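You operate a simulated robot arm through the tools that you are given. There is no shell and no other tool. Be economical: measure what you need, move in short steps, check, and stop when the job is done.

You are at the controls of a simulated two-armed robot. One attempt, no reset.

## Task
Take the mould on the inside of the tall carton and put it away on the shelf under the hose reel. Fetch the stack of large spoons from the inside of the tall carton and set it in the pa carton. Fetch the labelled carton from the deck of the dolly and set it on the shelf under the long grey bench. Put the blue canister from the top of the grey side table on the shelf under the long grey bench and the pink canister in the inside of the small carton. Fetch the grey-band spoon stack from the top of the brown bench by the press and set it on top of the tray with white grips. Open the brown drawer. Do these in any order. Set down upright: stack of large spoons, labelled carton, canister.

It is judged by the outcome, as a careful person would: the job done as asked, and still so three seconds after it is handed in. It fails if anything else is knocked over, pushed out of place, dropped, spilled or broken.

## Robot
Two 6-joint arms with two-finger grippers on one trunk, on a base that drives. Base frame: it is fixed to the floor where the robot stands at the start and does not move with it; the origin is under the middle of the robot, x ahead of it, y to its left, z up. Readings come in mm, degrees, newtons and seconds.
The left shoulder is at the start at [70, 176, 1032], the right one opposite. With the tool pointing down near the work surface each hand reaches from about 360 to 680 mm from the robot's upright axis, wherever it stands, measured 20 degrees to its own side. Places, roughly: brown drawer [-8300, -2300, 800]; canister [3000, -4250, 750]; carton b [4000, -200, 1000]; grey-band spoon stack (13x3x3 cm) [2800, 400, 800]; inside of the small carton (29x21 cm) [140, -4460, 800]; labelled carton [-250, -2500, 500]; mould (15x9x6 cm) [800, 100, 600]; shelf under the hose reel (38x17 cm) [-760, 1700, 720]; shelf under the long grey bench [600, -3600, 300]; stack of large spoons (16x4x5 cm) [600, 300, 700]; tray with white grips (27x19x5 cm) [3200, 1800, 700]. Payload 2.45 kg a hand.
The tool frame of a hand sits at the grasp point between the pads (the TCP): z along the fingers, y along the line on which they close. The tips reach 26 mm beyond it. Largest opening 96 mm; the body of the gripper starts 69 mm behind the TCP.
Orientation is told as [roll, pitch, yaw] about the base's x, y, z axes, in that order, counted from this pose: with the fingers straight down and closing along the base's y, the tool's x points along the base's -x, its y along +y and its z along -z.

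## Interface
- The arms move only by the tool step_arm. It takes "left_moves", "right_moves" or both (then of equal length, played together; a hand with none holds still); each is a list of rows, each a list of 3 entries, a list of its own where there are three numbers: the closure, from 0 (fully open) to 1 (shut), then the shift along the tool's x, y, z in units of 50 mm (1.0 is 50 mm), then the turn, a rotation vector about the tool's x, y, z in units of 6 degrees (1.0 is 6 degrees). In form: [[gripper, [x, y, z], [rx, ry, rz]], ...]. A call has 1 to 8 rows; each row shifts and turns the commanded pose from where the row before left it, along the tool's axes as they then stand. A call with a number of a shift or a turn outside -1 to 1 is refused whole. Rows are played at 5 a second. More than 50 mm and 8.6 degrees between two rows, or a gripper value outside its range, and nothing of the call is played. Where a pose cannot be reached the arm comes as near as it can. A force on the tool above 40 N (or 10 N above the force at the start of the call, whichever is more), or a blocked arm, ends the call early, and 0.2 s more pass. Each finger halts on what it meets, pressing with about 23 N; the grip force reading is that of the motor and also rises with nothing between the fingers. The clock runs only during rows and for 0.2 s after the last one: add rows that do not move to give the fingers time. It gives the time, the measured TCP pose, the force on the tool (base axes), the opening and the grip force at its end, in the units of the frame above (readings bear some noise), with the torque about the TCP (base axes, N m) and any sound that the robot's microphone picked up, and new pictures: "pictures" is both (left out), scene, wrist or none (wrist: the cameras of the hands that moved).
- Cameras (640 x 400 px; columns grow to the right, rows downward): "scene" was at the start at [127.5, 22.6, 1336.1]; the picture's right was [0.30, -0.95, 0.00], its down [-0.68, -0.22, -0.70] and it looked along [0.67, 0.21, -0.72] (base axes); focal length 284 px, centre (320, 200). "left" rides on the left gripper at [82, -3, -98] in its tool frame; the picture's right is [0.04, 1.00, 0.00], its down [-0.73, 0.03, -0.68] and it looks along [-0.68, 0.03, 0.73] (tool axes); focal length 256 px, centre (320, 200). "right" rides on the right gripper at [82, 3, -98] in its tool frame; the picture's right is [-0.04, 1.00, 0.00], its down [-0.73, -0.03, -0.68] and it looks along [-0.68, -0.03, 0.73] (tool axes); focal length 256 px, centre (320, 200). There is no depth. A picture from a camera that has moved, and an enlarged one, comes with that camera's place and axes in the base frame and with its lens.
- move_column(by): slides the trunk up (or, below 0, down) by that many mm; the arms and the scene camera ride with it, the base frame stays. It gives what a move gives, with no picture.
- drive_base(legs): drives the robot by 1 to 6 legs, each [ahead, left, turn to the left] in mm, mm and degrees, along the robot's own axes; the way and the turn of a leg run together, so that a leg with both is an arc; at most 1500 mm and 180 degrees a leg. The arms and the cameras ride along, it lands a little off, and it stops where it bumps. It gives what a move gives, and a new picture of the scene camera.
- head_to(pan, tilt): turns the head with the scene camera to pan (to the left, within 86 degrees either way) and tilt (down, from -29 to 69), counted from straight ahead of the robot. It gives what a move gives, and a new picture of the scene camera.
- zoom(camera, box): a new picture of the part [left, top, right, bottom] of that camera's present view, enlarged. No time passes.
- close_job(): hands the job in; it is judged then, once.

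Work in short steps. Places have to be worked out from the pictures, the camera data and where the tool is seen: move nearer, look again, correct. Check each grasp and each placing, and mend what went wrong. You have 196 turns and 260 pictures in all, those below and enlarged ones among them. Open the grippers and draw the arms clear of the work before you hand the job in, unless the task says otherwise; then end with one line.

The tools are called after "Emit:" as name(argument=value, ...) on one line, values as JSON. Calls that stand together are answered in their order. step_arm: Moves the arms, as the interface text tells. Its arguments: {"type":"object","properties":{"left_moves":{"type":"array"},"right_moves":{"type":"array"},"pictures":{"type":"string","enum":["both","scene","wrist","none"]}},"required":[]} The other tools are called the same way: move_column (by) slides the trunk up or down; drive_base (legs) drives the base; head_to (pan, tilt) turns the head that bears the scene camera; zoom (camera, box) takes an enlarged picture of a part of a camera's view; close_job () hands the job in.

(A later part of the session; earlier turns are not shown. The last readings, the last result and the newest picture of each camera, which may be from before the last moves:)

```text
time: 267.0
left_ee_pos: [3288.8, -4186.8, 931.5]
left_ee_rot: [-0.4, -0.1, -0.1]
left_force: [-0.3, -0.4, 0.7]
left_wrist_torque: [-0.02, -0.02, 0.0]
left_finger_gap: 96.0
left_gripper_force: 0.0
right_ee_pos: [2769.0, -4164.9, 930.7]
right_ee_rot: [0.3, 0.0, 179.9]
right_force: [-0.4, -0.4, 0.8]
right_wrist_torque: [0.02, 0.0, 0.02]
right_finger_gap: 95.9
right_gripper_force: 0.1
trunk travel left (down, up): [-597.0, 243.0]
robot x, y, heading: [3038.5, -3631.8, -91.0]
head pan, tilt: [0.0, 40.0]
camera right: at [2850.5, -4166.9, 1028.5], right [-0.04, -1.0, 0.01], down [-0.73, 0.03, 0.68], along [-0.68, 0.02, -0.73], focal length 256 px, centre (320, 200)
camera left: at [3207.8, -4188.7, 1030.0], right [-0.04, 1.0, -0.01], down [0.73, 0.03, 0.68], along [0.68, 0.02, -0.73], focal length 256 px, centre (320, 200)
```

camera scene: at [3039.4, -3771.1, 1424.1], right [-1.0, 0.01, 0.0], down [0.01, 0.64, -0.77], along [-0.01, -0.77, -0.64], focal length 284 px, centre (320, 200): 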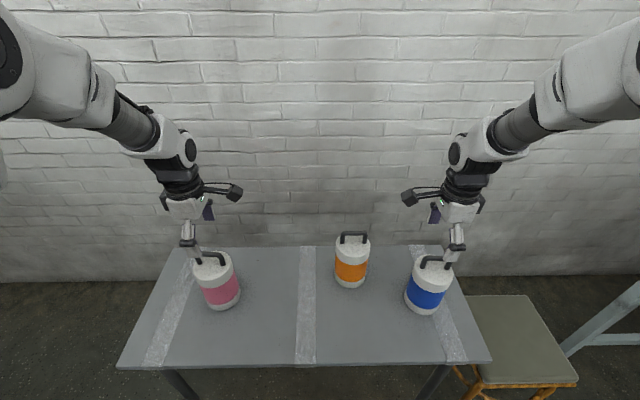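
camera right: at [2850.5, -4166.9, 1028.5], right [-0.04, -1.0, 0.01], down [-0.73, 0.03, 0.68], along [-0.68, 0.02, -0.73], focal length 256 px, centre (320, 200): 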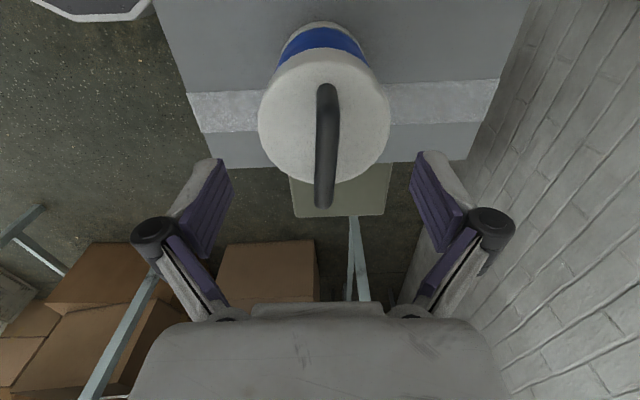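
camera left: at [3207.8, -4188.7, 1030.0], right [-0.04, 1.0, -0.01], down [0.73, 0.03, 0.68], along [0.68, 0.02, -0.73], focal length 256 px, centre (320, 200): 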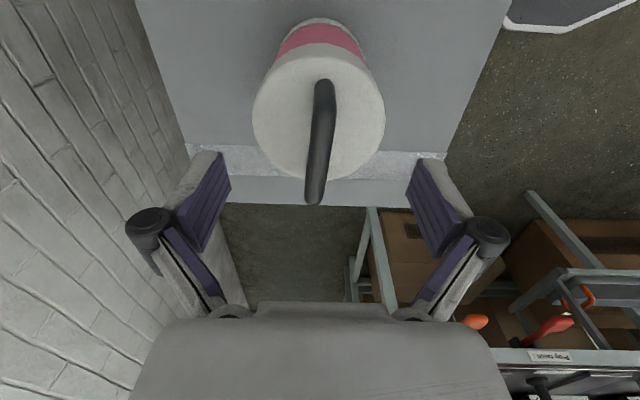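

Bar tops ≈918. I lower to TCP ≈922 and close both hands.

Emit:
step_arm(left_moves=[[0, [0, 0, 0.16], [0, 0, 0]], [0.4, [0, 0, 0], [0, 0, 0]], [0.7, [0, 0, 0], [0, 0, 0]], [1, [0, 0, 0], [0, 0, 0]], [1, [0, 0, 0], [0, 0, 0]], [1, [0, 0, 0], [0, 0, 0]]], right_moves=[[0, [0, 0.07, 0.16], [0, 0, 0]], [0.4, [0, 0, 0], [0, 0, 0]], [0.7, [0, 0, 0], [0, 0, 0]], [1, [0, 0, 0], [0, 0, 0]], [1, [0, 0, 0], [0, 0, 0]], [1, [0, 0, 0], [0, 0, 0]]], pictures="wrist")

```text
time: 268.4
left_ee_pos: [3288.5, -4187.7, 923.9]
left_ee_rot: [-0.4, -0.1, 0.1]
left_force: [0.2, 0.4, 4.1]
left_wrist_torque: [0.0, -0.44, 0.07]
left_finger_gap: 11.0
left_gripper_force: 23.1
right_ee_pos: [2769.9, -4169.4, 921.2]
right_ee_rot: [0.3, 0.0, 179.9]
right_force: [-1.3, -2.0, 1.6]
right_wrist_torque: [-0.04, 0.1, 0.03]
right_finger_gap: 10.6
right_gripper_force: 22.9
trunk travel left (down, up): [-597.0, 243.0]
robot x, y, heading: [3038.2, -3636.0, -90.7]
head pan, tilt: [0.0, 40.0]
camera right: at [2852.3, -4171.1, 1019.8], right [-0.04, -1.0, 0.0], down [-0.73, 0.03, 0.68], along [-0.68, 0.03, -0.73], focal length 256 px, centre (320, 200)
camera left: at [3207.0, -4189.7, 1021.5], right [-0.04, 1.0, -0.01], down [0.73, 0.03, 0.68], along [0.68, 0.02, -0.73], focal length 256 px, centre (320, 200)
```

right: 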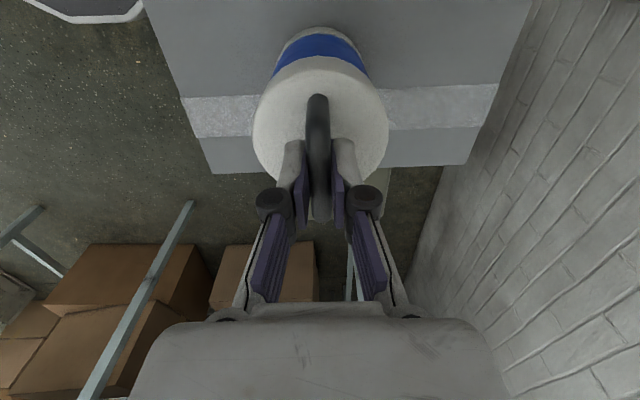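
left: 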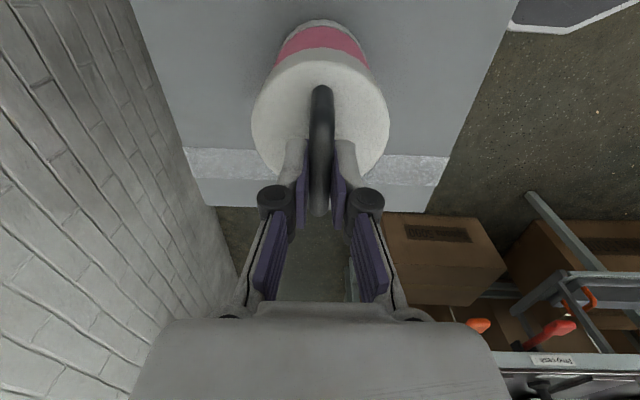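

Both handles are gripped (≈11 mm). I lift both slowly.

Emit:
step_arm(left_moves=[[1, [0, 0, -0.2], [0, 0, 0]], [1, [0, 0, -0.4], [0, 0, 0]], [1, [0, 0, -0.6], [0, 0, 0]], [1, [0, 0, -0.6], [0, 0, 0]], [1, [0, 0, -0.6], [0, 0, 0]], [1, [0, 0, 0], [0, 0, 0]]], right_moves=[[1, [0, 0, -0.2], [0, 0, 0]], [1, [0, 0, -0.4], [0, 0, 0]], [1, [0, 0, -0.6], [0, 0, 0]], [1, [0, 0, -0.6], [0, 0, 0]], [1, [0, 0, -0.6], [0, 0, 0]], [1, [0, 0, 0], [0, 0, 0]]], pictures="scene")

```text
time: 269.8
left_ee_pos: [3289.4, -4189.4, 1041.7]
left_ee_rot: [-0.2, -0.1, 0.0]
left_force: [-0.1, -1.2, -5.4]
left_wrist_torque: [-0.03, 0.03, 0.01]
left_finger_gap: 10.7
left_gripper_force: 23.3
right_ee_pos: [2772.5, -4172.6, 1038.7]
right_ee_rot: [0.1, 0.1, 179.9]
right_force: [-0.5, -0.5, -5.8]
right_wrist_torque: [0.02, -0.04, 0.01]
right_finger_gap: 10.8
right_gripper_force: 23.4
trunk travel left (down, up): [-597.0, 243.0]
robot x, y, heading: [3042.3, -3635.2, -90.9]
head pan, tilt: [0.0, 40.0]
camera scene: at [3039.8, -3772.5, 1423.9], right [-1.0, 0.01, 0.0], down [0.01, 0.64, -0.76], along [-0.01, -0.76, -0.64], focal length 284 px, centre (320, 200)
```

scene: 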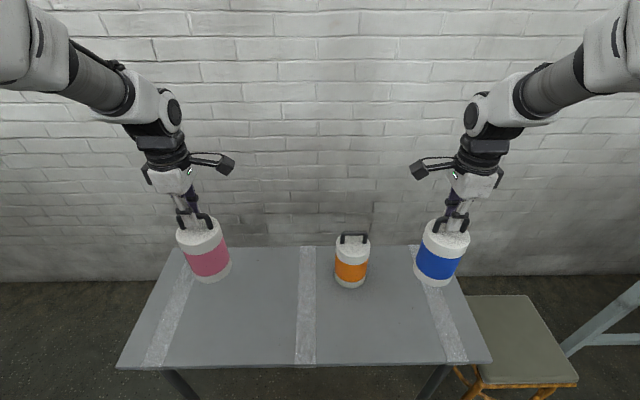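

Both hang securely. I draw the hands inward/up, then drive back out to the aisle.

Emit:
step_arm(left_moves=[[1, [0.7, 0, -0.5], [0, 0, 0]], [1, [0.7, 0, -0.5], [0, 0, 0]], [1, [0, 0, 0], [0, 0, 0]]], right_moves=[[1, [0.7, 0, -0.5], [0, 0, 0]], [1, [0.7, 0, -0.5], [0, 0, 0]], [1, [0, 0, 0], [0, 0, 0]]], pictures="none")

Emit:
drive_base(legs=[[-256, -500, 0.9], [-680, -145, 0], [-620, -155, 0], [-1079, 0, 0], [0, 0, -90]])

```text
time: 270.6
left_ee_pos: [3216.7, -4187.9, 1090.9]
left_ee_rot: [-0.1, -0.1, 0.1]
left_force: [-0.1, -0.3, -5.4]
left_wrist_torque: [-0.01, -0.04, 0.02]
left_finger_gap: 11.1
left_gripper_force: 23.0
right_ee_pos: [2844.7, -4170.0, 1090.4]
right_ee_rot: [0.1, 0.0, 179.9]
right_force: [-0.3, 0.0, -5.4]
right_wrist_torque: [0.03, -0.05, -0.03]
right_finger_gap: 10.9
right_gripper_force: 23.2
trunk travel left (down, up): [-597.0, 243.0]
robot x, y, heading: [3042.1, -3630.0, -90.9]
head pan, tilt: [0.0, 40.0]
```

```text
time: 289.7
left_ee_pos: [1676.8, -1124.8, 1091.5]
left_ee_rot: [-0.2, -0.1, -89.6]
left_force: [-0.1, -0.4, -7.0]
left_wrist_torque: [0.01, 0.03, 0.0]
left_finger_gap: 10.7
left_gripper_force: 22.8
right_ee_pos: [1693.5, -752.8, 1090.5]
right_ee_rot: [0.1, 0.0, 90.2]
right_force: [-0.4, -0.4, -5.5]
right_wrist_torque: [0.0, -0.02, -0.01]
right_finger_gap: 10.9
right_gripper_force: 23.2
trunk travel left (down, up): [-597.0, 243.0]
robot x, y, heading: [2229.8, -944.0, 179.2]
head pan, tilt: [0.0, 40.0]
camera scene: at [2094.7, -946.5, 1424.1], right [0.01, 1.0, 0.0], down [0.64, -0.01, -0.77], along [-0.77, 0.01, -0.64], focal length 284 px, centre (320, 200)
```

scene: 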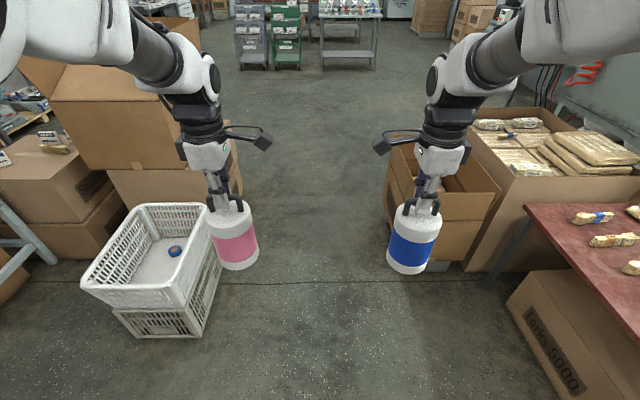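

Lane is clear. I drive west to x≈-170, turn to face -y and look.

Emit:
drive_base(legs=[[1400, 60, 0.8], [1000, 0, 0], [0, 0, 90]])

Emit:
head_to(pan=10, tilt=18)

```text
time: 305.5
left_ee_pos: [3.4, -1629.0, 1091.3]
left_ee_rot: [-0.2, -0.2, 3.8]
left_force: [-1.0, -0.3, -5.3]
left_wrist_torque: [-0.01, -0.04, 0.0]
left_finger_gap: 11.2
left_gripper_force: 22.9
right_ee_pos: [-368.9, -1634.9, 1091.8]
right_ee_rot: [0.1, 0.0, -176.2]
right_force: [0.2, -0.5, -5.2]
right_wrist_torque: [0.03, -0.06, -0.01]
right_finger_gap: 11.0
right_gripper_force: 23.4
trunk travel left (down, up): [-597.0, 243.0]
robot x, y, heading: [-208.2, -1087.4, -87.0]
head pan, tilt: [0.0, 40.0]
camera scene: at [-201.7, -1225.5, 1424.1], right [-1.0, -0.05, 0.0], down [-0.03, 0.64, -0.77], along [0.04, -0.76, -0.64], focal length 284 px, centre (320, 200)
```

scene: 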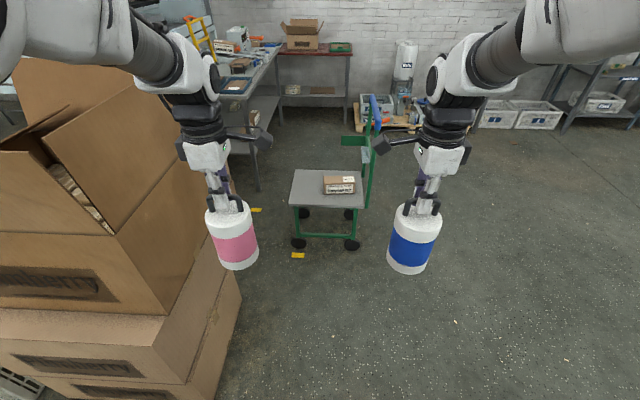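

```text
time: 306.3
left_ee_pos: [2.8, -1628.4, 1090.8]
left_ee_rot: [-0.2, -0.1, 3.7]
left_force: [0.4, 0.3, -5.9]
left_wrist_torque: [-0.02, -0.02, 0.01]
left_finger_gap: 10.8
left_gripper_force: 22.7
right_ee_pos: [-369.2, -1635.4, 1090.4]
right_ee_rot: [0.0, 0.0, -176.2]
right_force: [-0.4, 0.3, -4.8]
right_wrist_torque: [0.01, -0.05, -0.01]
right_finger_gap: 11.4
right_gripper_force: 23.5
trunk travel left (down, up): [-597.0, 243.0]
robot x, y, heading: [-206.6, -1088.1, -86.7]
head pan, tilt: [10.0, 18.0]
camera scene: at [-185.2, -1231.6, 1458.7], right [-0.97, -0.22, 0.0], down [-0.07, 0.3, -0.95], along [0.21, -0.93, -0.31], focal length 284 px, centre (320, 200)
```

scene: 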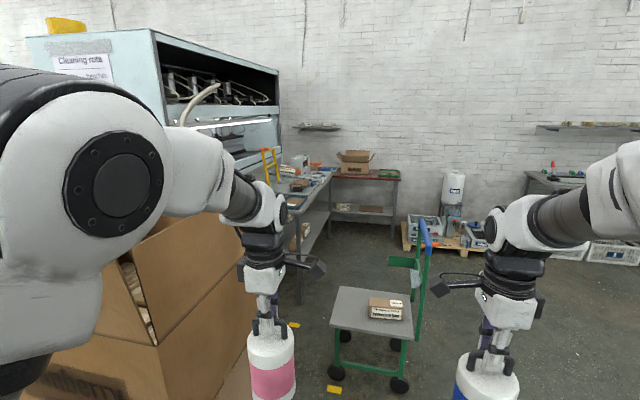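

The long grey bench runs along y beside the machine, with a shelf below. I zoom in on it and the dolly.

Emit:
zoom(camera="scene", box=[250, 130, 430, 310])

Emit:
zoom(camera="scene", box=[320, 260, 450, 350])

```text
2.22 times, centred on (340, 220) of scene
camera zoom: at [-185.2, -1231.6, 1458.7], right [-0.97, -0.22, 0.0], down [-0.07, 0.3, -0.95], along [0.21, -0.93, -0.31], focal length 632 px, centre (276, 156)
```

zoom: 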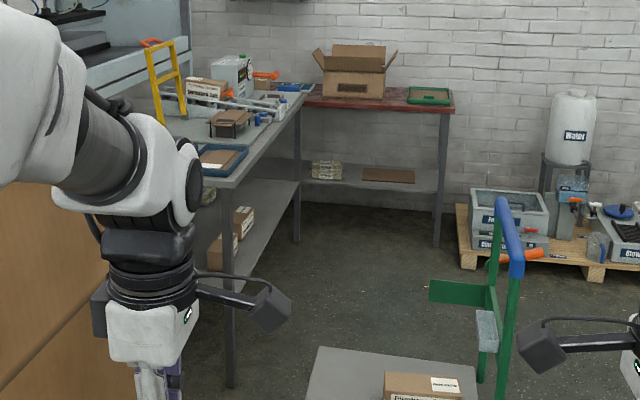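

```text
4.44 times, centred on (385, 305) of scene
camera zoom: at [-185.2, -1231.6, 1458.7], right [-0.97, -0.22, 0.0], down [-0.07, 0.3, -0.95], along [0.21, -0.93, -0.31], focal length 1263 px, centre (31, -267)
```

zoom: 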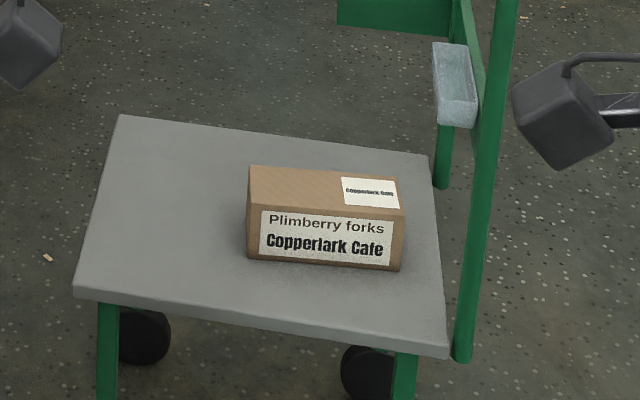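

Plan: pink first into the small carton on the red bench, then re-grip blue for the low shelf. I drive around the dolly's west side.

Emit:
drive_base(legs=[[0, -590, -3], [1500, 0, 0], [350, 0, 0], [500, 640, 0]])

Emit:
head_to(pan=0, tilt=30)

Emit:
head_to(pan=60, tilt=40)

```text
time: 322.6
left_ee_pos: [-124.1, -4064.9, 1091.7]
left_ee_rot: [-0.2, -0.1, -3.4]
left_force: [0.0, 0.3, -5.2]
left_wrist_torque: [0.03, 0.0, 0.02]
left_finger_gap: 11.0
left_gripper_force: 23.2
right_ee_pos: [-495.2, -4024.0, 1090.5]
right_ee_rot: [0.1, 0.0, 176.4]
right_force: [0.1, 0.3, -5.8]
right_wrist_torque: [0.0, -0.02, 0.03]
right_finger_gap: 10.7
right_gripper_force: 23.4
trunk travel left (down, up): [-597.0, 243.0]
robot x, y, heading: [-266.5, -3503.2, -94.3]
head pan, tilt: [10.0, 18.0]
camera scene: at [-260.5, -3647.5, 1458.8], right [-1.0, -0.1, 0.0], down [-0.03, 0.31, -0.95], along [0.09, -0.95, -0.31], focal length 284 px, centre (320, 200)
```

scene: 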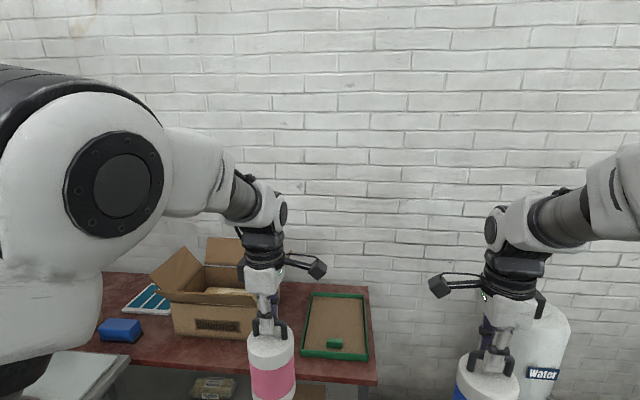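

```text
time: 323.4
left_ee_pos: [-124.4, -4067.0, 1090.3]
left_ee_rot: [-0.2, -0.1, -3.5]
left_force: [-0.6, 0.8, -4.7]
left_wrist_torque: [0.02, -0.02, -0.01]
left_finger_gap: 10.7
left_gripper_force: 22.8
right_ee_pos: [-494.1, -4024.1, 1091.0]
right_ee_rot: [0.2, 0.1, 176.4]
right_force: [0.0, 0.2, -6.2]
right_wrist_torque: [0.03, -0.01, 0.0]
right_finger_gap: 11.0
right_gripper_force: 22.9
trunk travel left (down, up): [-597.0, 243.0]
robot x, y, heading: [-264.2, -3502.8, -94.6]
head pan, tilt: [0.0, 30.0]
camera scene: at [-276.2, -3645.1, 1439.5], right [-1.0, 0.08, 0.0], down [0.04, 0.5, -0.87], along [-0.07, -0.86, -0.5], focal length 284 px, centre (320, 200)
```

scene: 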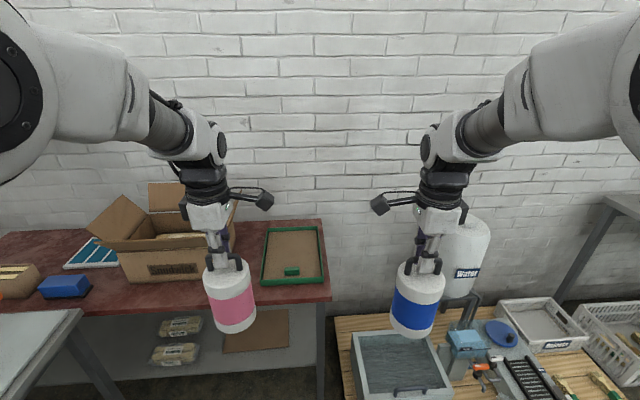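

```text
time: 324.6
left_ee_pos: [-125.5, -4065.6, 1090.8]
left_ee_rot: [-0.2, -0.1, -3.5]
left_force: [0.0, 0.0, -6.4]
left_wrist_torque: [-0.01, 0.0, 0.02]
left_finger_gap: 11.0
left_gripper_force: 22.9
right_ee_pos: [-495.4, -4024.9, 1088.8]
right_ee_rot: [0.0, 0.1, 176.4]
right_force: [-0.2, 0.5, -5.2]
right_wrist_torque: [0.0, 0.01, 0.0]
right_finger_gap: 10.9
right_gripper_force: 22.8
trunk travel left (down, up): [-597.0, 243.0]
robot x, y, heading: [-266.8, -3504.5, -94.5]
head pan, tilt: [60.0, 40.0]
camera scene: at [-199.4, -3602.7, 1424.2], right [-0.57, -0.82, 0.0], down [-0.53, 0.36, -0.77], along [0.63, -0.43, -0.64], focal length 284 px, centre (320, 200)
```

scene: 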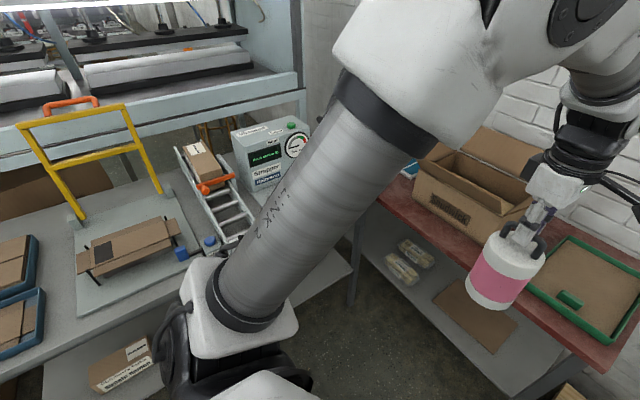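

Carton at ≈(140,-4460) on the red bench (front y≈-4235). I raise the trunk 200 mm and move in so that the pink canister is above it.

Emit:
move_column(by=200)

Emit:
drive_base(legs=[[0, 0, 4.5], [385, 200, 0]])

Emit:
head_to(pan=18, tilt=55)

```text
time: 326.8
left_ee_pos: [-125.4, -4065.8, 1289.6]
left_ee_rot: [-0.3, -0.1, -3.5]
left_force: [0.1, -1.8, -5.4]
left_wrist_torque: [-0.04, 0.01, 0.02]
left_finger_gap: 10.9
left_gripper_force: 22.7
right_ee_pos: [-495.1, -4024.4, 1291.1]
right_ee_rot: [0.2, -0.1, 176.4]
right_force: [0.9, 0.2, -5.6]
right_wrist_torque: [0.0, 0.01, 0.01]
right_finger_gap: 11.0
right_gripper_force: 22.7
trunk travel left (down, up): [-797.0, 43.0]
robot x, y, heading: [-264.7, -3504.6, -94.4]
head pan, tilt: [60.0, 40.0]
```

```text
time: 329.9
left_ee_pos: [122.2, -4423.1, 1291.6]
left_ee_rot: [-0.3, -0.2, 0.9]
left_force: [-1.2, 0.4, -5.7]
left_wrist_torque: [0.01, 0.01, 0.01]
left_finger_gap: 11.0
left_gripper_force: 23.0
right_ee_pos: [-251.2, -4410.1, 1291.6]
right_ee_rot: [0.2, 0.1, -179.2]
right_force: [-0.4, -0.3, -4.8]
right_wrist_torque: [0.0, 0.0, -0.01]
right_finger_gap: 10.9
right_gripper_force: 23.0
trunk travel left (down, up): [-797.0, 43.0]
robot x, y, heading: [-60.4, -3874.1, -90.2]
head pan, tilt: [60.0, 40.0]
camera scene: at [11.6, -3966.8, 1624.3], right [-0.5, -0.87, 0.0], down [-0.56, 0.32, -0.77], along [0.66, -0.38, -0.64], focal length 284 px, centre (320, 200)
```

scene: 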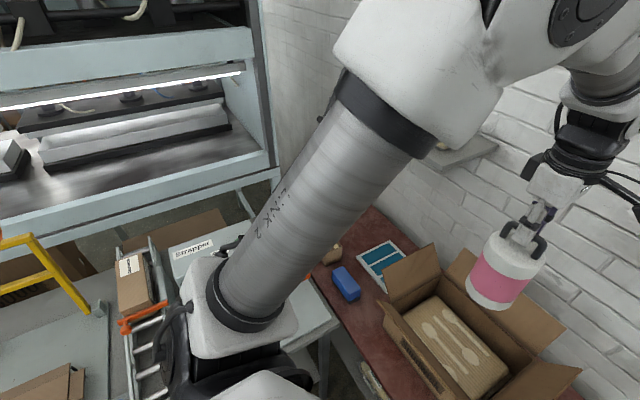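

```text
time: 331.0
left_ee_pos: [122.3, -4423.7, 1291.4]
left_ee_rot: [-0.1, -0.1, 0.9]
left_force: [-0.3, 1.0, -5.7]
left_wrist_torque: [-0.01, 0.06, 0.0]
left_finger_gap: 11.3
left_gripper_force: 23.5
right_ee_pos: [-250.0, -4412.1, 1292.2]
right_ee_rot: [0.1, 0.1, -179.3]
right_force: [0.2, -0.4, -4.6]
right_wrist_torque: [0.02, -0.02, 0.02]
right_finger_gap: 10.9
right_gripper_force: 23.1
trunk travel left (down, up): [-797.0, 43.0]
robot x, y, heading: [-62.2, -3871.5, -90.0]
head pan, tilt: [18.0, 55.0]
camera scene: at [-39.0, -3994.3, 1603.5], right [-0.95, -0.31, 0.0], down [-0.25, 0.78, -0.57], along [0.18, -0.54, -0.82], focal length 284 px, centre (320, 200)
```

scene: 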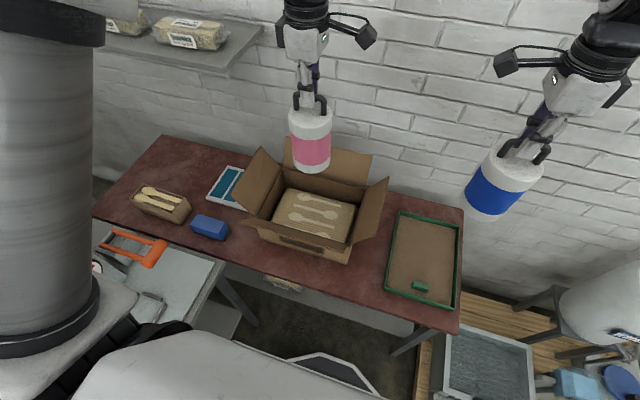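

Inside surface ≈800 at (144,-4465). I move the pink canister over it and lower to just above.

Emit:
step_arm(left_moves=[[1, [-0.44, -0.4, 0], [0, 0, 0]], [1, [0, -0.42, 0.4], [0, 0, 0]], [1, [0, 0, 0.9], [0, 0, 0]], [1, [0, 0, 0.9], [0, 0, 0]], [1, [0, 0, 0.9], [0, 0, 0]], [1, [0, 0, 0.7], [0, 0, 0]], [1, [0, 0, 0], [0, 0, 0]]], pictures="both")

```text
time: 332.6
left_ee_pos: [143.5, -4466.6, 1097.2]
left_ee_rot: [-0.3, 0.0, 0.9]
left_force: [0.2, -0.6, -5.2]
left_wrist_torque: [0.02, -0.01, -0.02]
left_finger_gap: 11.2
left_gripper_force: 22.5
right_ee_pos: [-249.1, -4411.2, 1291.6]
right_ee_rot: [0.3, 0.0, -179.2]
right_force: [-0.7, 0.5, -5.9]
right_wrist_torque: [-0.03, -0.08, 0.0]
right_finger_gap: 11.0
right_gripper_force: 23.2
trunk travel left (down, up): [-797.0, 43.0]
robot x, y, heading: [-64.0, -3872.6, -90.1]
head pan, tilt: [18.0, 55.0]
camera scene: at [-38.6, -3993.7, 1603.5], right [-0.95, -0.31, 0.0], down [-0.25, 0.78, -0.57], along [0.18, -0.54, -0.82], focal length 284 px, centre (320, 200)
camera left: at [62.6, -4470.1, 1197.0], right [-0.06, 1.0, 0.0], down [0.73, 0.04, 0.68], along [0.68, 0.03, -0.73], focal length 256 px, centre (320, 200)
```

scene: 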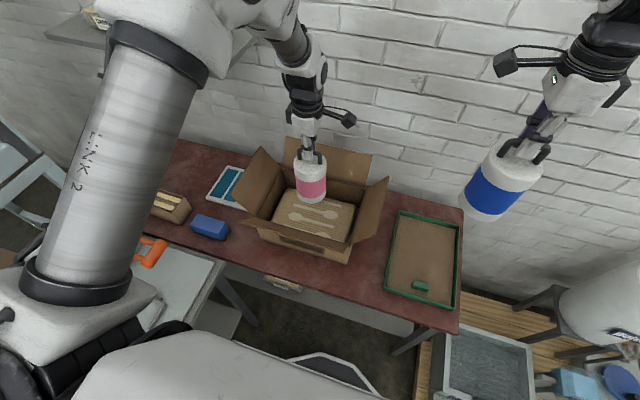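
left: 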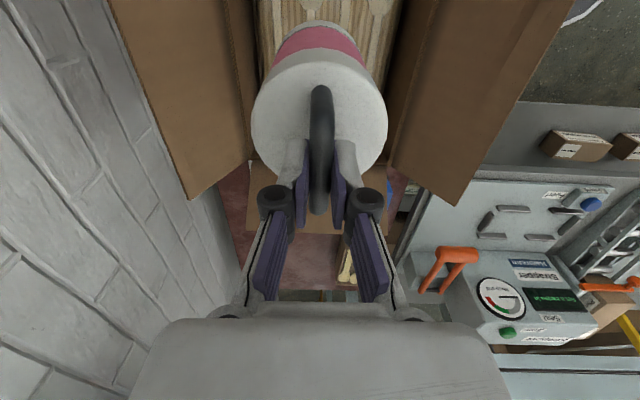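

Centred between the flaps. I lower to contact.

Emit:
step_arm(left_moves=[[1, [0, 0, 0.6], [0, 0, 0]], [1, [0, 0, 0.3], [0, 0, 0]], [1, [0, 0, 0.1], [0, 0, 0]], [1, [0, 0, 0.1], [0, 0, 0]], [1, [0, 0, 0.1], [0, 0, 0]], [1, [0, 0, 0.1], [0, 0, 0]], [1, [0, 0, 0], [0, 0, 0]]], pictures="none")

```text
time: 334.2
left_ee_pos: [145.1, -4467.0, 1034.5]
left_ee_rot: [-0.1, 0.0, 0.8]
left_force: [0.7, 0.4, -5.1]
left_wrist_torque: [0.02, -0.01, 0.01]
left_finger_gap: 11.2
left_gripper_force: 23.7
right_ee_pos: [-249.5, -4412.2, 1290.8]
right_ee_rot: [0.1, 0.0, -179.2]
right_force: [0.2, -0.4, -5.5]
right_wrist_torque: [-0.01, -0.01, 0.01]
right_finger_gap: 10.8
right_gripper_force: 23.2
trunk travel left (down, up): [-797.0, 43.0]
robot x, y, heading: [-60.2, -3873.4, -89.6]
head pan, tilt: [18.0, 55.0]
```

Emit:
step_arm(left_moves=[[1, [0, 0, 0.1], [0, 0, 0]], [1, [0, 0, 0.1], [0, 0, 0]], [1, [0, 0, 0.1], [0, 0, 0]], [1, [0, 0, 0.1], [0, 0, 0]], [1, [0, 0, 0], [0, 0, 0]]], pictures="scene")

```text
time: 335.4
left_ee_pos: [145.6, -4466.7, 1015.6]
left_ee_rot: [-0.3, -0.1, 0.9]
left_force: [0.5, -0.5, -4.4]
left_wrist_torque: [0.02, 0.0, -0.02]
left_finger_gap: 10.8
left_gripper_force: 22.3
right_ee_pos: [-248.9, -4413.4, 1291.5]
right_ee_rot: [0.0, 0.0, -179.2]
right_force: [-0.7, -0.3, -5.6]
right_wrist_torque: [-0.01, -0.02, 0.0]
right_finger_gap: 10.8
right_gripper_force: 23.2
trunk travel left (down, up): [-797.0, 43.0]
robot x, y, heading: [-60.5, -3872.4, -89.8]
head pan, tilt: [18.0, 55.0]
camera scene: at [-38.9, -3994.9, 1603.4], right [-0.95, -0.31, 0.0], down [-0.25, 0.78, -0.57], along [0.18, -0.54, -0.82], focal length 284 px, centre (320, 200)
```

scene: 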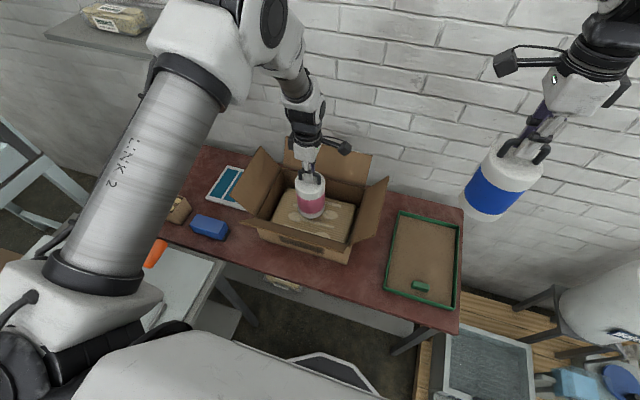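

Still hanging; a little further down.

Emit:
step_arm(left_moves=[[1, [0, 0, 0.1], [0, 0, 0]], [1, [0, 0, 0.1], [0, 0, 0]], [1, [0, 0, 0.1], [0, 0, 0]], [1, [0, 0, 0.08], [0, 0, 0]], [1, [0, 0, 0], [0, 0, 0]]], pictures="none")

```text
time: 336.6
left_ee_pos: [146.4, -4466.4, 997.0]
left_ee_rot: [-0.2, -0.1, 0.9]
left_force: [-0.5, -0.4, -5.4]
left_wrist_torque: [0.03, 0.02, 0.01]
left_finger_gap: 10.9
left_gripper_force: 23.0
right_ee_pos: [-248.9, -4414.5, 1291.3]
right_ee_rot: [0.1, -0.1, -179.2]
right_force: [0.2, 0.3, -6.2]
right_wrist_torque: [-0.01, -0.01, 0.0]
right_finger_gap: 10.9
right_gripper_force: 23.3
trunk travel left (down, up): [-797.0, 43.0]
robot x, y, heading: [-65.1, -3875.7, -89.8]
head pan, tilt: [18.0, 55.0]
```

Emit:
step_arm(left_moves=[[1, [0, 0, 0.1], [0, 0, 0]], [1, [0, 0, 0.1], [0, 0, 0]], [1, [0, 0, 0.1], [0, 0, 0]], [1, [0, 0, 0.1], [0, 0, 0]], [1, [0, 0, 0.08], [0, 0, 0]], [1, [0, 0, 0.08], [0, 0, 0]], [1, [0, 0, 0], [0, 0, 0]]], pictures="none")

```text
time: 338.2
left_ee_pos: [143.8, -4463.8, 971.4]
left_ee_rot: [-0.3, -0.2, 1.0]
left_force: [-0.6, -4.5, 20.5]
left_wrist_torque: [0.03, 0.06, 0.0]
left_finger_gap: 10.4
left_gripper_force: 22.5
right_ee_pos: [-250.2, -4409.9, 1291.0]
right_ee_rot: [0.2, 0.0, -179.2]
right_force: [-0.1, -0.7, -5.3]
right_wrist_torque: [-0.02, -0.02, -0.01]
right_finger_gap: 11.0
right_gripper_force: 23.2
trunk travel left (down, up): [-797.0, 43.0]
robot x, y, heading: [-58.8, -3871.8, -89.9]
head pan, tilt: [18.0, 55.0]
```

Contact. I ease, open partly, and rise.

Emit:
step_arm(left_moves=[[1, [0, 0, -0.04], [0, 0, 0]], [0.75, [0, 0, 0], [0, 0, 0]], [0.6, [0, 0, 0], [0, 0, 0]], [0.6, [0, 0, -0.4], [0, 0, 0]], [0.6, [0, 0, -0.8], [0, 0, 0]], [0.6, [0, 0, -0.9], [0, 0, 0]], [0.6, [0, 0, -0.9], [0, 0, 0]], [0.6, [0, 0, 0], [0, 0, 0]]], pictures="both")

```text
time: 340.0
left_ee_pos: [147.9, -4463.1, 1119.8]
left_ee_rot: [-0.2, -0.1, 0.8]
left_force: [0.0, 0.1, 0.2]
left_wrist_torque: [0.0, -0.01, 0.01]
left_finger_gap: 38.4
left_gripper_force: 0.0
right_ee_pos: [-250.3, -4412.0, 1291.4]
right_ee_rot: [0.1, 0.2, -179.1]
right_force: [-0.2, -0.4, -5.3]
right_wrist_torque: [0.0, -0.01, 0.0]
right_finger_gap: 10.7
right_gripper_force: 22.9
trunk travel left (down, up): [-797.0, 43.0]
robot x, y, heading: [-57.9, -3869.7, -90.1]
head pan, tilt: [18.0, 55.0]
camera scene: at [-39.1, -3994.5, 1603.5], right [-0.95, -0.31, 0.0], down [-0.25, 0.78, -0.57], along [0.18, -0.54, -0.82], focal length 284 px, centre (320, 200)
camera left: at [66.4, -4466.7, 1218.8], right [-0.06, 1.0, 0.0], down [0.73, 0.04, 0.68], along [0.68, 0.04, -0.73], focal length 256 px, centre (320, 200)
```

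scene: 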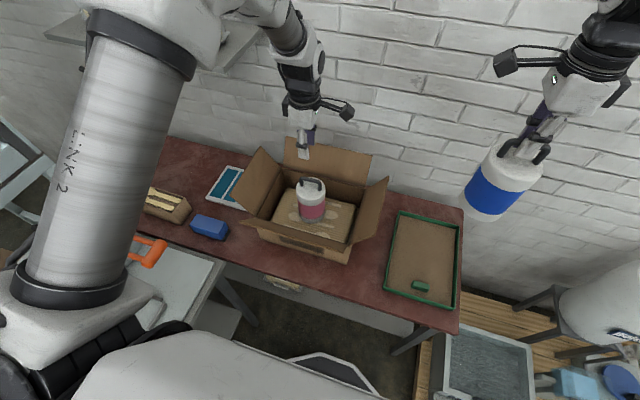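
left: 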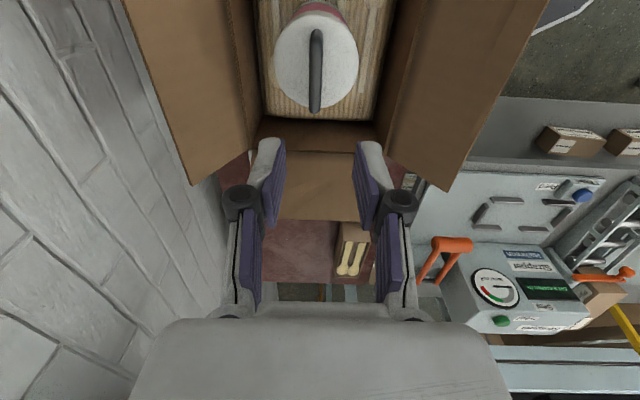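

Pink stands upright in the carton. I lift the left hand out, back away, and turn to face the long bench to inspect its shelf.

Emit:
step_arm(left_moves=[[0.6, [0, 0, -0.9], [0, 0, 0]], [0.6, [0, 0, -0.9], [0, 0, 0]], [0.6, [0, 0.4, -0.8], [0, 0, 0]], [0.6, [0, 0.6, -0.6], [0, 0, 0]], [0.6, [0, 0.6, 0], [0, 0, 0]], [0.6, [0, 0, 0], [0, 0, 0]]], pictures="none")

Emit:
drive_base(legs=[[-260, -220, 0], [0, 0, 90]])

Emit:
move_column(by=-560)

Emit:
head_to(pan=0, tilt=20)

```text
time: 341.4
left_ee_pos: [145.9, -4385.3, 1280.2]
left_ee_rot: [-0.2, -0.1, 1.0]
left_force: [-1.5, -1.4, -0.3]
left_wrist_torque: [0.03, -0.04, 0.0]
left_finger_gap: 38.4
left_gripper_force: 0.1
right_ee_pos: [-249.7, -4412.9, 1290.5]
right_ee_rot: [0.1, 0.0, -179.2]
right_force: [0.1, -0.6, -5.4]
right_wrist_torque: [0.01, -0.01, -0.03]
right_finger_gap: 11.2
right_gripper_force: 22.8
trunk travel left (down, up): [-797.0, 43.0]
robot x, y, heading: [-61.8, -3870.5, -89.8]
head pan, tilt: [18.0, 55.0]
```

```text
time: 347.6
left_ee_pos: [212.3, -3378.6, 1279.9]
left_ee_rot: [-0.2, -0.1, 94.1]
left_force: [1.2, 0.5, -0.7]
left_wrist_torque: [-0.03, -0.05, 0.0]
left_finger_gap: 38.3
left_gripper_force: 0.0
right_ee_pos: [263.3, -3771.8, 1290.6]
right_ee_rot: [0.1, 0.2, -86.1]
right_force: [-0.6, 0.2, -5.4]
right_wrist_torque: [0.02, 0.03, 0.03]
right_finger_gap: 11.0
right_gripper_force: 23.0
trunk travel left (down, up): [-797.0, 43.0]
robot x, y, heading: [-286.2, -3610.4, 3.1]
head pan, tilt: [18.0, 55.0]
camera scene: at [-167.7, -3585.1, 1603.5], right [0.36, -0.93, 0.0], down [-0.76, -0.3, -0.57], along [0.53, 0.21, -0.82], focal length 284 px, centre (320, 200)
```

scene: 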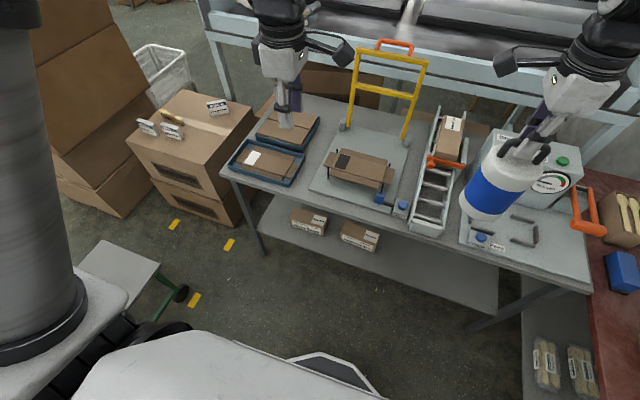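

```text
refused: -560 is not a number from -400 to 400
```

```text
time: 348.6
left_ee_pos: [214.4, -3377.1, 1279.8]
left_ee_rot: [-0.2, -0.1, 94.0]
left_force: [0.0, -1.1, 0.2]
left_wrist_torque: [0.01, -0.03, 0.01]
left_finger_gap: 38.1
left_gripper_force: 0.0
right_ee_pos: [262.1, -3771.1, 1291.6]
right_ee_rot: [0.1, 0.2, -86.0]
right_force: [-0.2, 0.2, -6.3]
right_wrist_torque: [0.01, 0.02, -0.02]
right_finger_gap: 11.1
right_gripper_force: 23.0
trunk travel left (down, up): [-797.0, 43.0]
robot x, y, heading: [-283.2, -3611.1, 3.3]
head pan, tilt: [0.0, 20.0]
camera scene: at [-142.0, -3605.6, 1655.5], right [0.06, -1.0, 0.0], down [-0.34, -0.02, -0.94], along [0.94, 0.05, -0.34], focal length 284 px, centre (320, 200)
```

scene: 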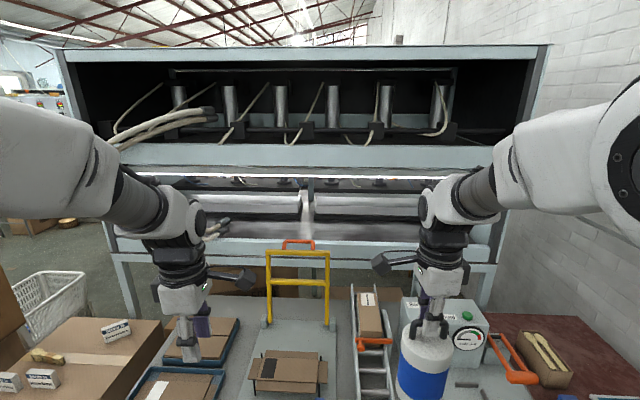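

The shelf is free from y≈-3600 to -4150 (front edge x≈385), under a top at z≈800, so I need forward-tilted grips. I'll use the dolly deck to re-grip. Driving around to the dolly's north side.

Emit:
drive_base(legs=[[-520, 0, -3.3], [0, 1450, 0], [0, 230, 0], [0, 0, -90], [0, 380, 0]])

Emit:
move_column(by=-340)

Emit:
head_to(pan=15, tilt=45)

```text
time: 365.6
left_ee_pos: [-248.6, -2503.1, 1279.5]
left_ee_rot: [-0.2, -0.3, -2.9]
left_force: [-1.3, -0.5, -0.7]
left_wrist_torque: [-0.01, 0.0, 0.03]
left_finger_gap: 38.7
left_gripper_force: 0.0
right_ee_pos: [-643.2, -2506.6, 1290.2]
right_ee_rot: [0.1, 0.1, 177.0]
right_force: [-0.6, -0.2, -5.2]
right_wrist_torque: [0.03, -0.01, -0.01]
right_finger_gap: 11.1
right_gripper_force: 22.8
trunk travel left (down, up): [-797.0, 43.0]
robot x, y, heading: [-419.1, -1979.3, -93.8]
head pan, tilt: [0.0, 20.0]
camera scene: at [-430.1, -2126.3, 1655.6], right [-1.0, 0.06, 0.0], down [0.02, 0.34, -0.94], along [-0.06, -0.94, -0.34], focal length 284 px, centre (320, 200)
```

scene: 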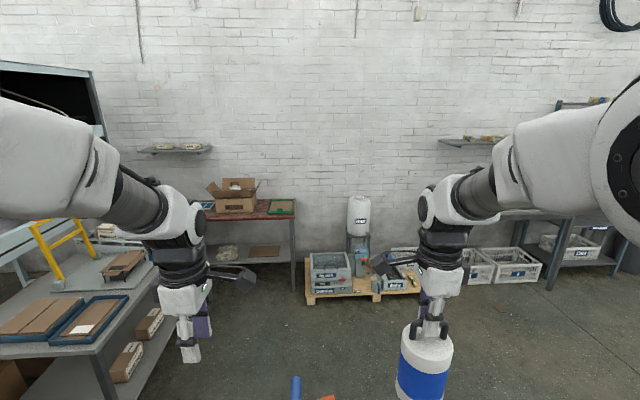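

```text
time: 369.0
left_ee_pos: [-245.2, -2504.5, 939.5]
left_ee_rot: [-0.2, -0.1, -2.8]
left_force: [-0.2, -0.3, 0.0]
left_wrist_torque: [0.02, 0.01, 0.0]
left_finger_gap: 38.5
left_gripper_force: 0.1
right_ee_pos: [-640.8, -2505.1, 952.0]
right_ee_rot: [0.1, 0.1, 177.1]
right_force: [-0.6, -0.2, -5.2]
right_wrist_torque: [0.0, -0.01, -0.05]
right_finger_gap: 11.0
right_gripper_force: 22.4
trunk travel left (down, up): [-457.0, 383.0]
robot x, y, heading: [-418.8, -1979.5, -93.5]
head pan, tilt: [0.0, 20.0]
```

```text
time: 369.9
left_ee_pos: [-246.5, -2504.5, 939.0]
left_ee_rot: [-0.2, -0.2, -2.8]
left_force: [0.0, 0.5, -0.3]
left_wrist_torque: [0.0, 0.03, 0.0]
left_finger_gap: 38.2
left_gripper_force: 0.1
right_ee_pos: [-642.4, -2505.8, 951.9]
right_ee_rot: [0.1, 0.1, 177.1]
right_force: [0.0, -0.8, -6.0]
right_wrist_torque: [-0.01, -0.03, -0.01]
right_finger_gap: 11.0
right_gripper_force: 23.0
trunk travel left (down, up): [-457.0, 383.0]
robot x, y, heading: [-419.3, -1977.7, -93.3]
head pan, tilt: [15.0, 45.0]
camera scene: at [-405.8, -2113.0, 1277.0], right [-0.98, -0.2, 0.0], down [-0.14, 0.69, -0.71], along [0.14, -0.69, -0.71], focal length 284 px, centre (320, 200)
```

scene: 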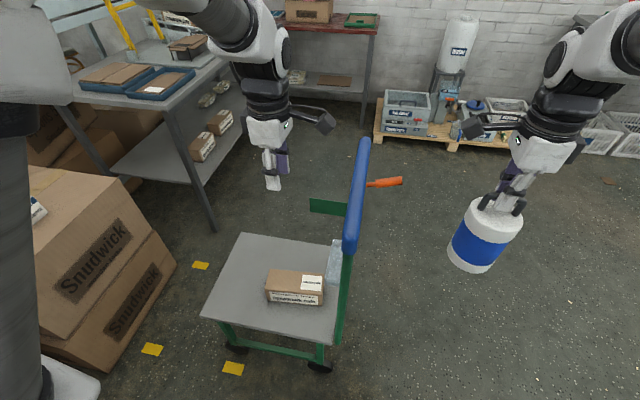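

The left hand is already above the labelled carton (centre ≈(-248,-2527), top ≈495). I lower the trunk 230 and align/open the left hand.

Emit:
move_column(by=-230)

Emit:
step_arm(left_moves=[[0, [0, 0, 0], [0, 0, -0.7]], [0, [0, 0, 0], [0, 0, -0.7]], [0, [0, -0.4, 0.6], [0, 0, -0.63]], [0, [0, 0, 0], [0, 0, 0]]], pictures="wrist")

```text
time: 372.3
left_ee_pos: [-244.4, -2503.9, 710.2]
left_ee_rot: [-0.4, -0.2, -2.7]
left_force: [0.5, 0.4, 0.3]
left_wrist_torque: [0.02, -0.01, -0.01]
left_finger_gap: 38.2
left_gripper_force: 0.1
right_ee_pos: [-642.7, -2505.0, 721.4]
right_ee_rot: [0.2, 0.1, 177.1]
right_force: [0.6, -0.3, -5.5]
right_wrist_torque: [0.02, -0.03, 0.04]
right_finger_gap: 11.1
right_gripper_force: 22.9
trunk travel left (down, up): [-227.0, 613.0]
robot x, y, heading: [-421.0, -1978.5, -93.6]
head pan, tilt: [15.0, 45.0]
```

```text
time: 373.3
left_ee_pos: [-245.8, -2525.5, 678.9]
left_ee_rot: [-0.4, -0.1, 9.4]
left_force: [-0.5, 0.2, -1.0]
left_wrist_torque: [0.0, 0.07, 0.01]
left_finger_gap: 95.9
left_gripper_force: 0.1
right_ee_pos: [-642.0, -2505.2, 721.1]
right_ee_rot: [0.2, 0.1, 177.1]
right_force: [0.2, 0.2, -6.5]
right_wrist_torque: [0.01, 0.0, 0.02]
right_finger_gap: 11.2
right_gripper_force: 23.5
trunk travel left (down, up): [-227.0, 613.0]
robot x, y, heading: [-418.2, -1982.1, -93.7]
head pan, tilt: [15.0, 45.0]
camera left: at [-324.9, -2541.2, 778.2], right [-0.2, 0.98, -0.01], down [0.72, 0.15, 0.68], along [0.67, 0.13, -0.73], focal length 256 px, centre (320, 200)
```

left: 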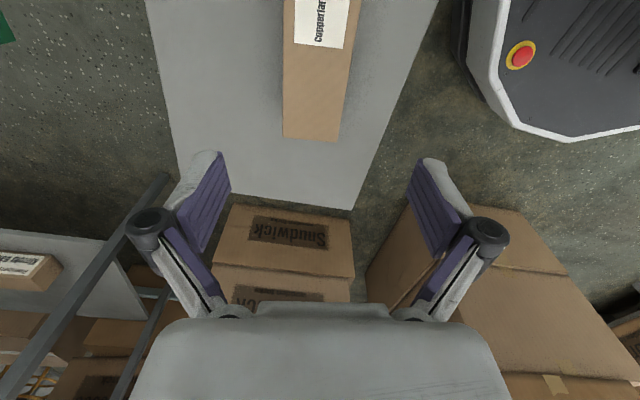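

Carton axis ≈8°, centre ≈(-245,-2533). I correct 7 mm and descend to TCP ≈466, then close.

Emit:
step_arm(left_moves=[[0, [0, -0.15, 0.9], [0, 0, 0.2]], [0, [0, 0, 0.9], [0, 0, 0]], [0, [0, 0, 0.9], [0, 0, 0]], [0, [0, 0, 0.9], [0, 0, 0]], [0, [0, 0, 0.4], [0, 0, 0]], [0, [0, 0, 0.2], [0, 0, 0]], [0, [0, 0, 0], [0, 0, 0]]], pictures="both")

```text
time: 374.9
left_ee_pos: [-240.0, -2534.5, 469.5]
left_ee_rot: [-0.3, -0.2, 8.2]
left_force: [-0.6, 0.1, 0.2]
left_wrist_torque: [0.01, 0.02, 0.03]
left_finger_gap: 96.1
left_gripper_force: 0.0
right_ee_pos: [-641.9, -2506.4, 721.5]
right_ee_rot: [0.1, 0.2, 177.1]
right_force: [0.5, -0.4, -5.1]
right_wrist_torque: [0.0, -0.04, -0.03]
right_finger_gap: 11.0
right_gripper_force: 23.6
trunk travel left (down, up): [-227.0, 613.0]
robot x, y, heading: [-421.0, -1978.7, -93.9]
head pan, tilt: [15.0, 45.0]
camera scene: at [-405.8, -2112.9, 1046.9], right [-0.98, -0.2, 0.0], down [-0.14, 0.69, -0.71], along [0.14, -0.69, -0.71], focal length 284 px, centre (320, 200)
camera left: at [-321.3, -2547.6, 567.5], right [-0.18, 0.98, 0.0], down [0.72, 0.14, 0.68], along [0.67, 0.12, -0.73], focal length 256 px, centre (320, 200)
```

scene: 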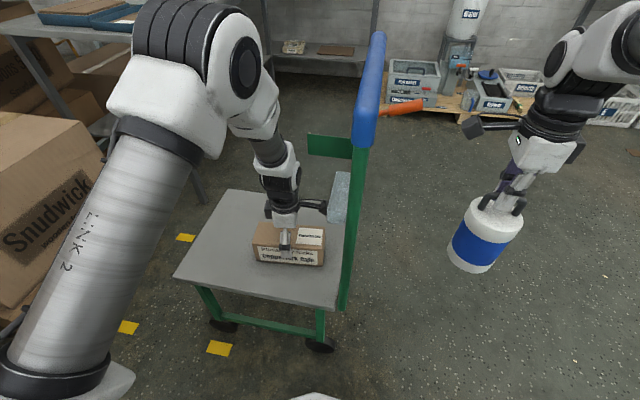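
left: 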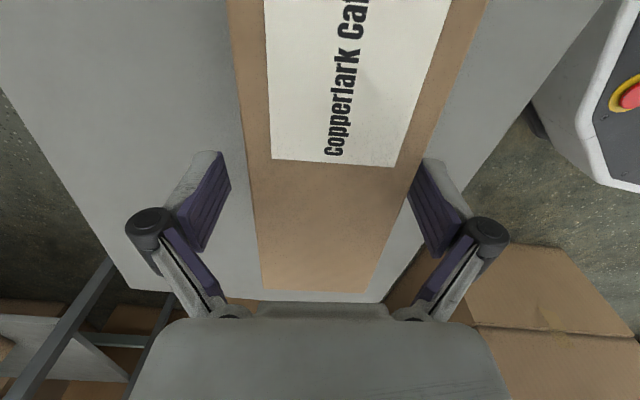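

Straddled. I close and lift.

Emit:
step_arm(left_moves=[[0.15, [0, 0, 0], [0, 0, 0]], [0.4, [0, 0, 0], [0, 0, 0]], [1, [0, 0, 0], [0, 0, 0]], [1, [0, 0, 0], [0, 0, 0]], [1, [0, 0, -0.2], [0, 0, 0]], [1, [0, 0, -0.6], [0, 0, 0]], [1, [0, 0, -0.8], [0, 0, 0]], [1, [0, 0, 0], [0, 0, 0]]], pictures="both")

```text
time: 376.5
left_ee_pos: [-242.4, -2530.3, 530.7]
left_ee_rot: [0.3, -0.2, 8.6]
left_force: [6.7, -6.8, -15.1]
left_wrist_torque: [0.81, -0.5, 0.81]
left_finger_gap: 72.2
left_gripper_force: 23.2
right_ee_pos: [-640.6, -2506.2, 721.0]
right_ee_rot: [0.1, 0.1, 177.1]
right_force: [0.4, 0.2, -4.3]
right_wrist_torque: [0.0, -0.01, -0.01]
right_finger_gap: 10.7
right_gripper_force: 22.7
trunk travel left (down, up): [-227.0, 613.0]
robot x, y, heading: [-416.4, -1975.8, -93.5]
head pan, tilt: [15.0, 45.0]
stopped in row 7 (left hand): the force on the tool passed its limit at 82 N (the readings are from after the stop); the commanded pose is now the measured one
camera scene: at [-405.0, -2113.5, 1046.7], right [-0.98, -0.2, 0.0], down [-0.14, 0.69, -0.71], along [0.14, -0.69, -0.71], focal length 284 px, centre (320, 200)
camera left: at [-322.3, -2546.2, 629.2], right [-0.19, 0.98, 0.01], down [0.72, 0.14, 0.68], along [0.67, 0.13, -0.73], focal length 256 px, centre (320, 200)
```

scene: 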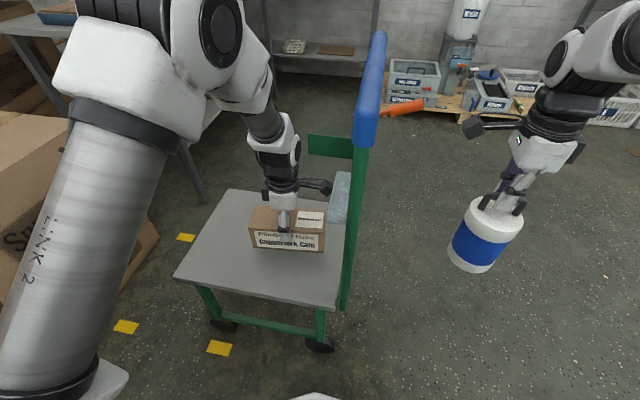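
left: 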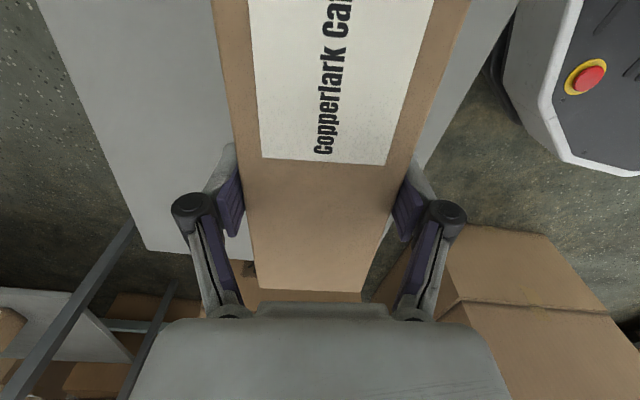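

Something above (the green plate/tray on the dolly handle) stopped the hand's camera bracket. I move the hand away from the handle (+x) before lifting further.

Emit:
step_arm(left_moves=[[1, [-0.3, 0, 0.06], [0, 0, 0]], [1, [-0.8, 0, 0], [0, 0, 0]], [1, [-0.8, 0, 0], [0, 0, 0]], [1, [0, 0, 0], [0, 0, 0]]], pictures="both")

```text
time: 377.5
left_ee_pos: [-150.7, -2517.5, 531.5]
left_ee_rot: [0.2, -0.3, 8.5]
left_force: [0.6, -0.3, -2.7]
left_wrist_torque: [-0.01, 0.0, -0.01]
left_finger_gap: 72.4
left_gripper_force: 23.1
right_ee_pos: [-641.3, -2506.7, 722.3]
right_ee_rot: [0.3, 0.1, 177.1]
right_force: [0.2, -0.5, -6.1]
right_wrist_torque: [-0.01, -0.01, -0.01]
right_finger_gap: 10.9
right_gripper_force: 23.3
trunk travel left (down, up): [-227.0, 613.0]
robot x, y, heading: [-420.9, -1979.4, -93.7]
head pan, tilt: [15.0, 45.0]
camera scene: at [-405.7, -2113.0, 1046.9], right [-0.98, -0.2, 0.0], down [-0.14, 0.69, -0.71], along [0.14, -0.69, -0.71], focal length 284 px, centre (320, 200)
camera left: at [-231.1, -2533.9, 629.2], right [-0.19, 0.98, 0.0], down [0.72, 0.13, 0.68], along [0.67, 0.13, -0.73], focal length 256 px, centre (320, 200)
```

scene: 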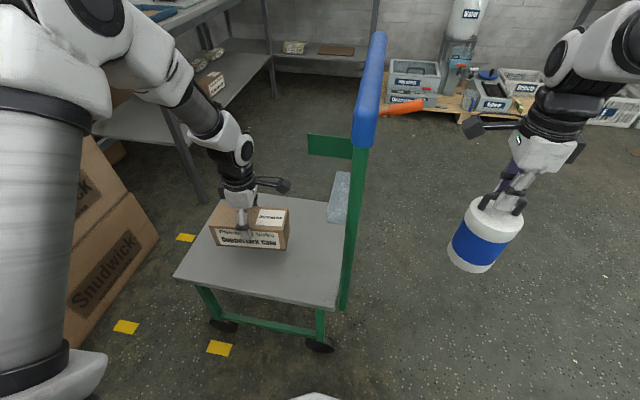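
left: 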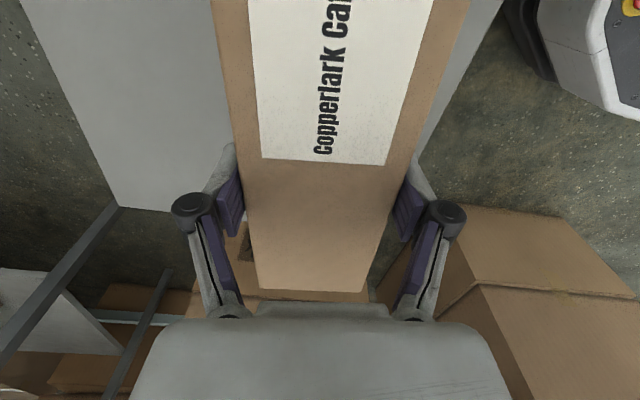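

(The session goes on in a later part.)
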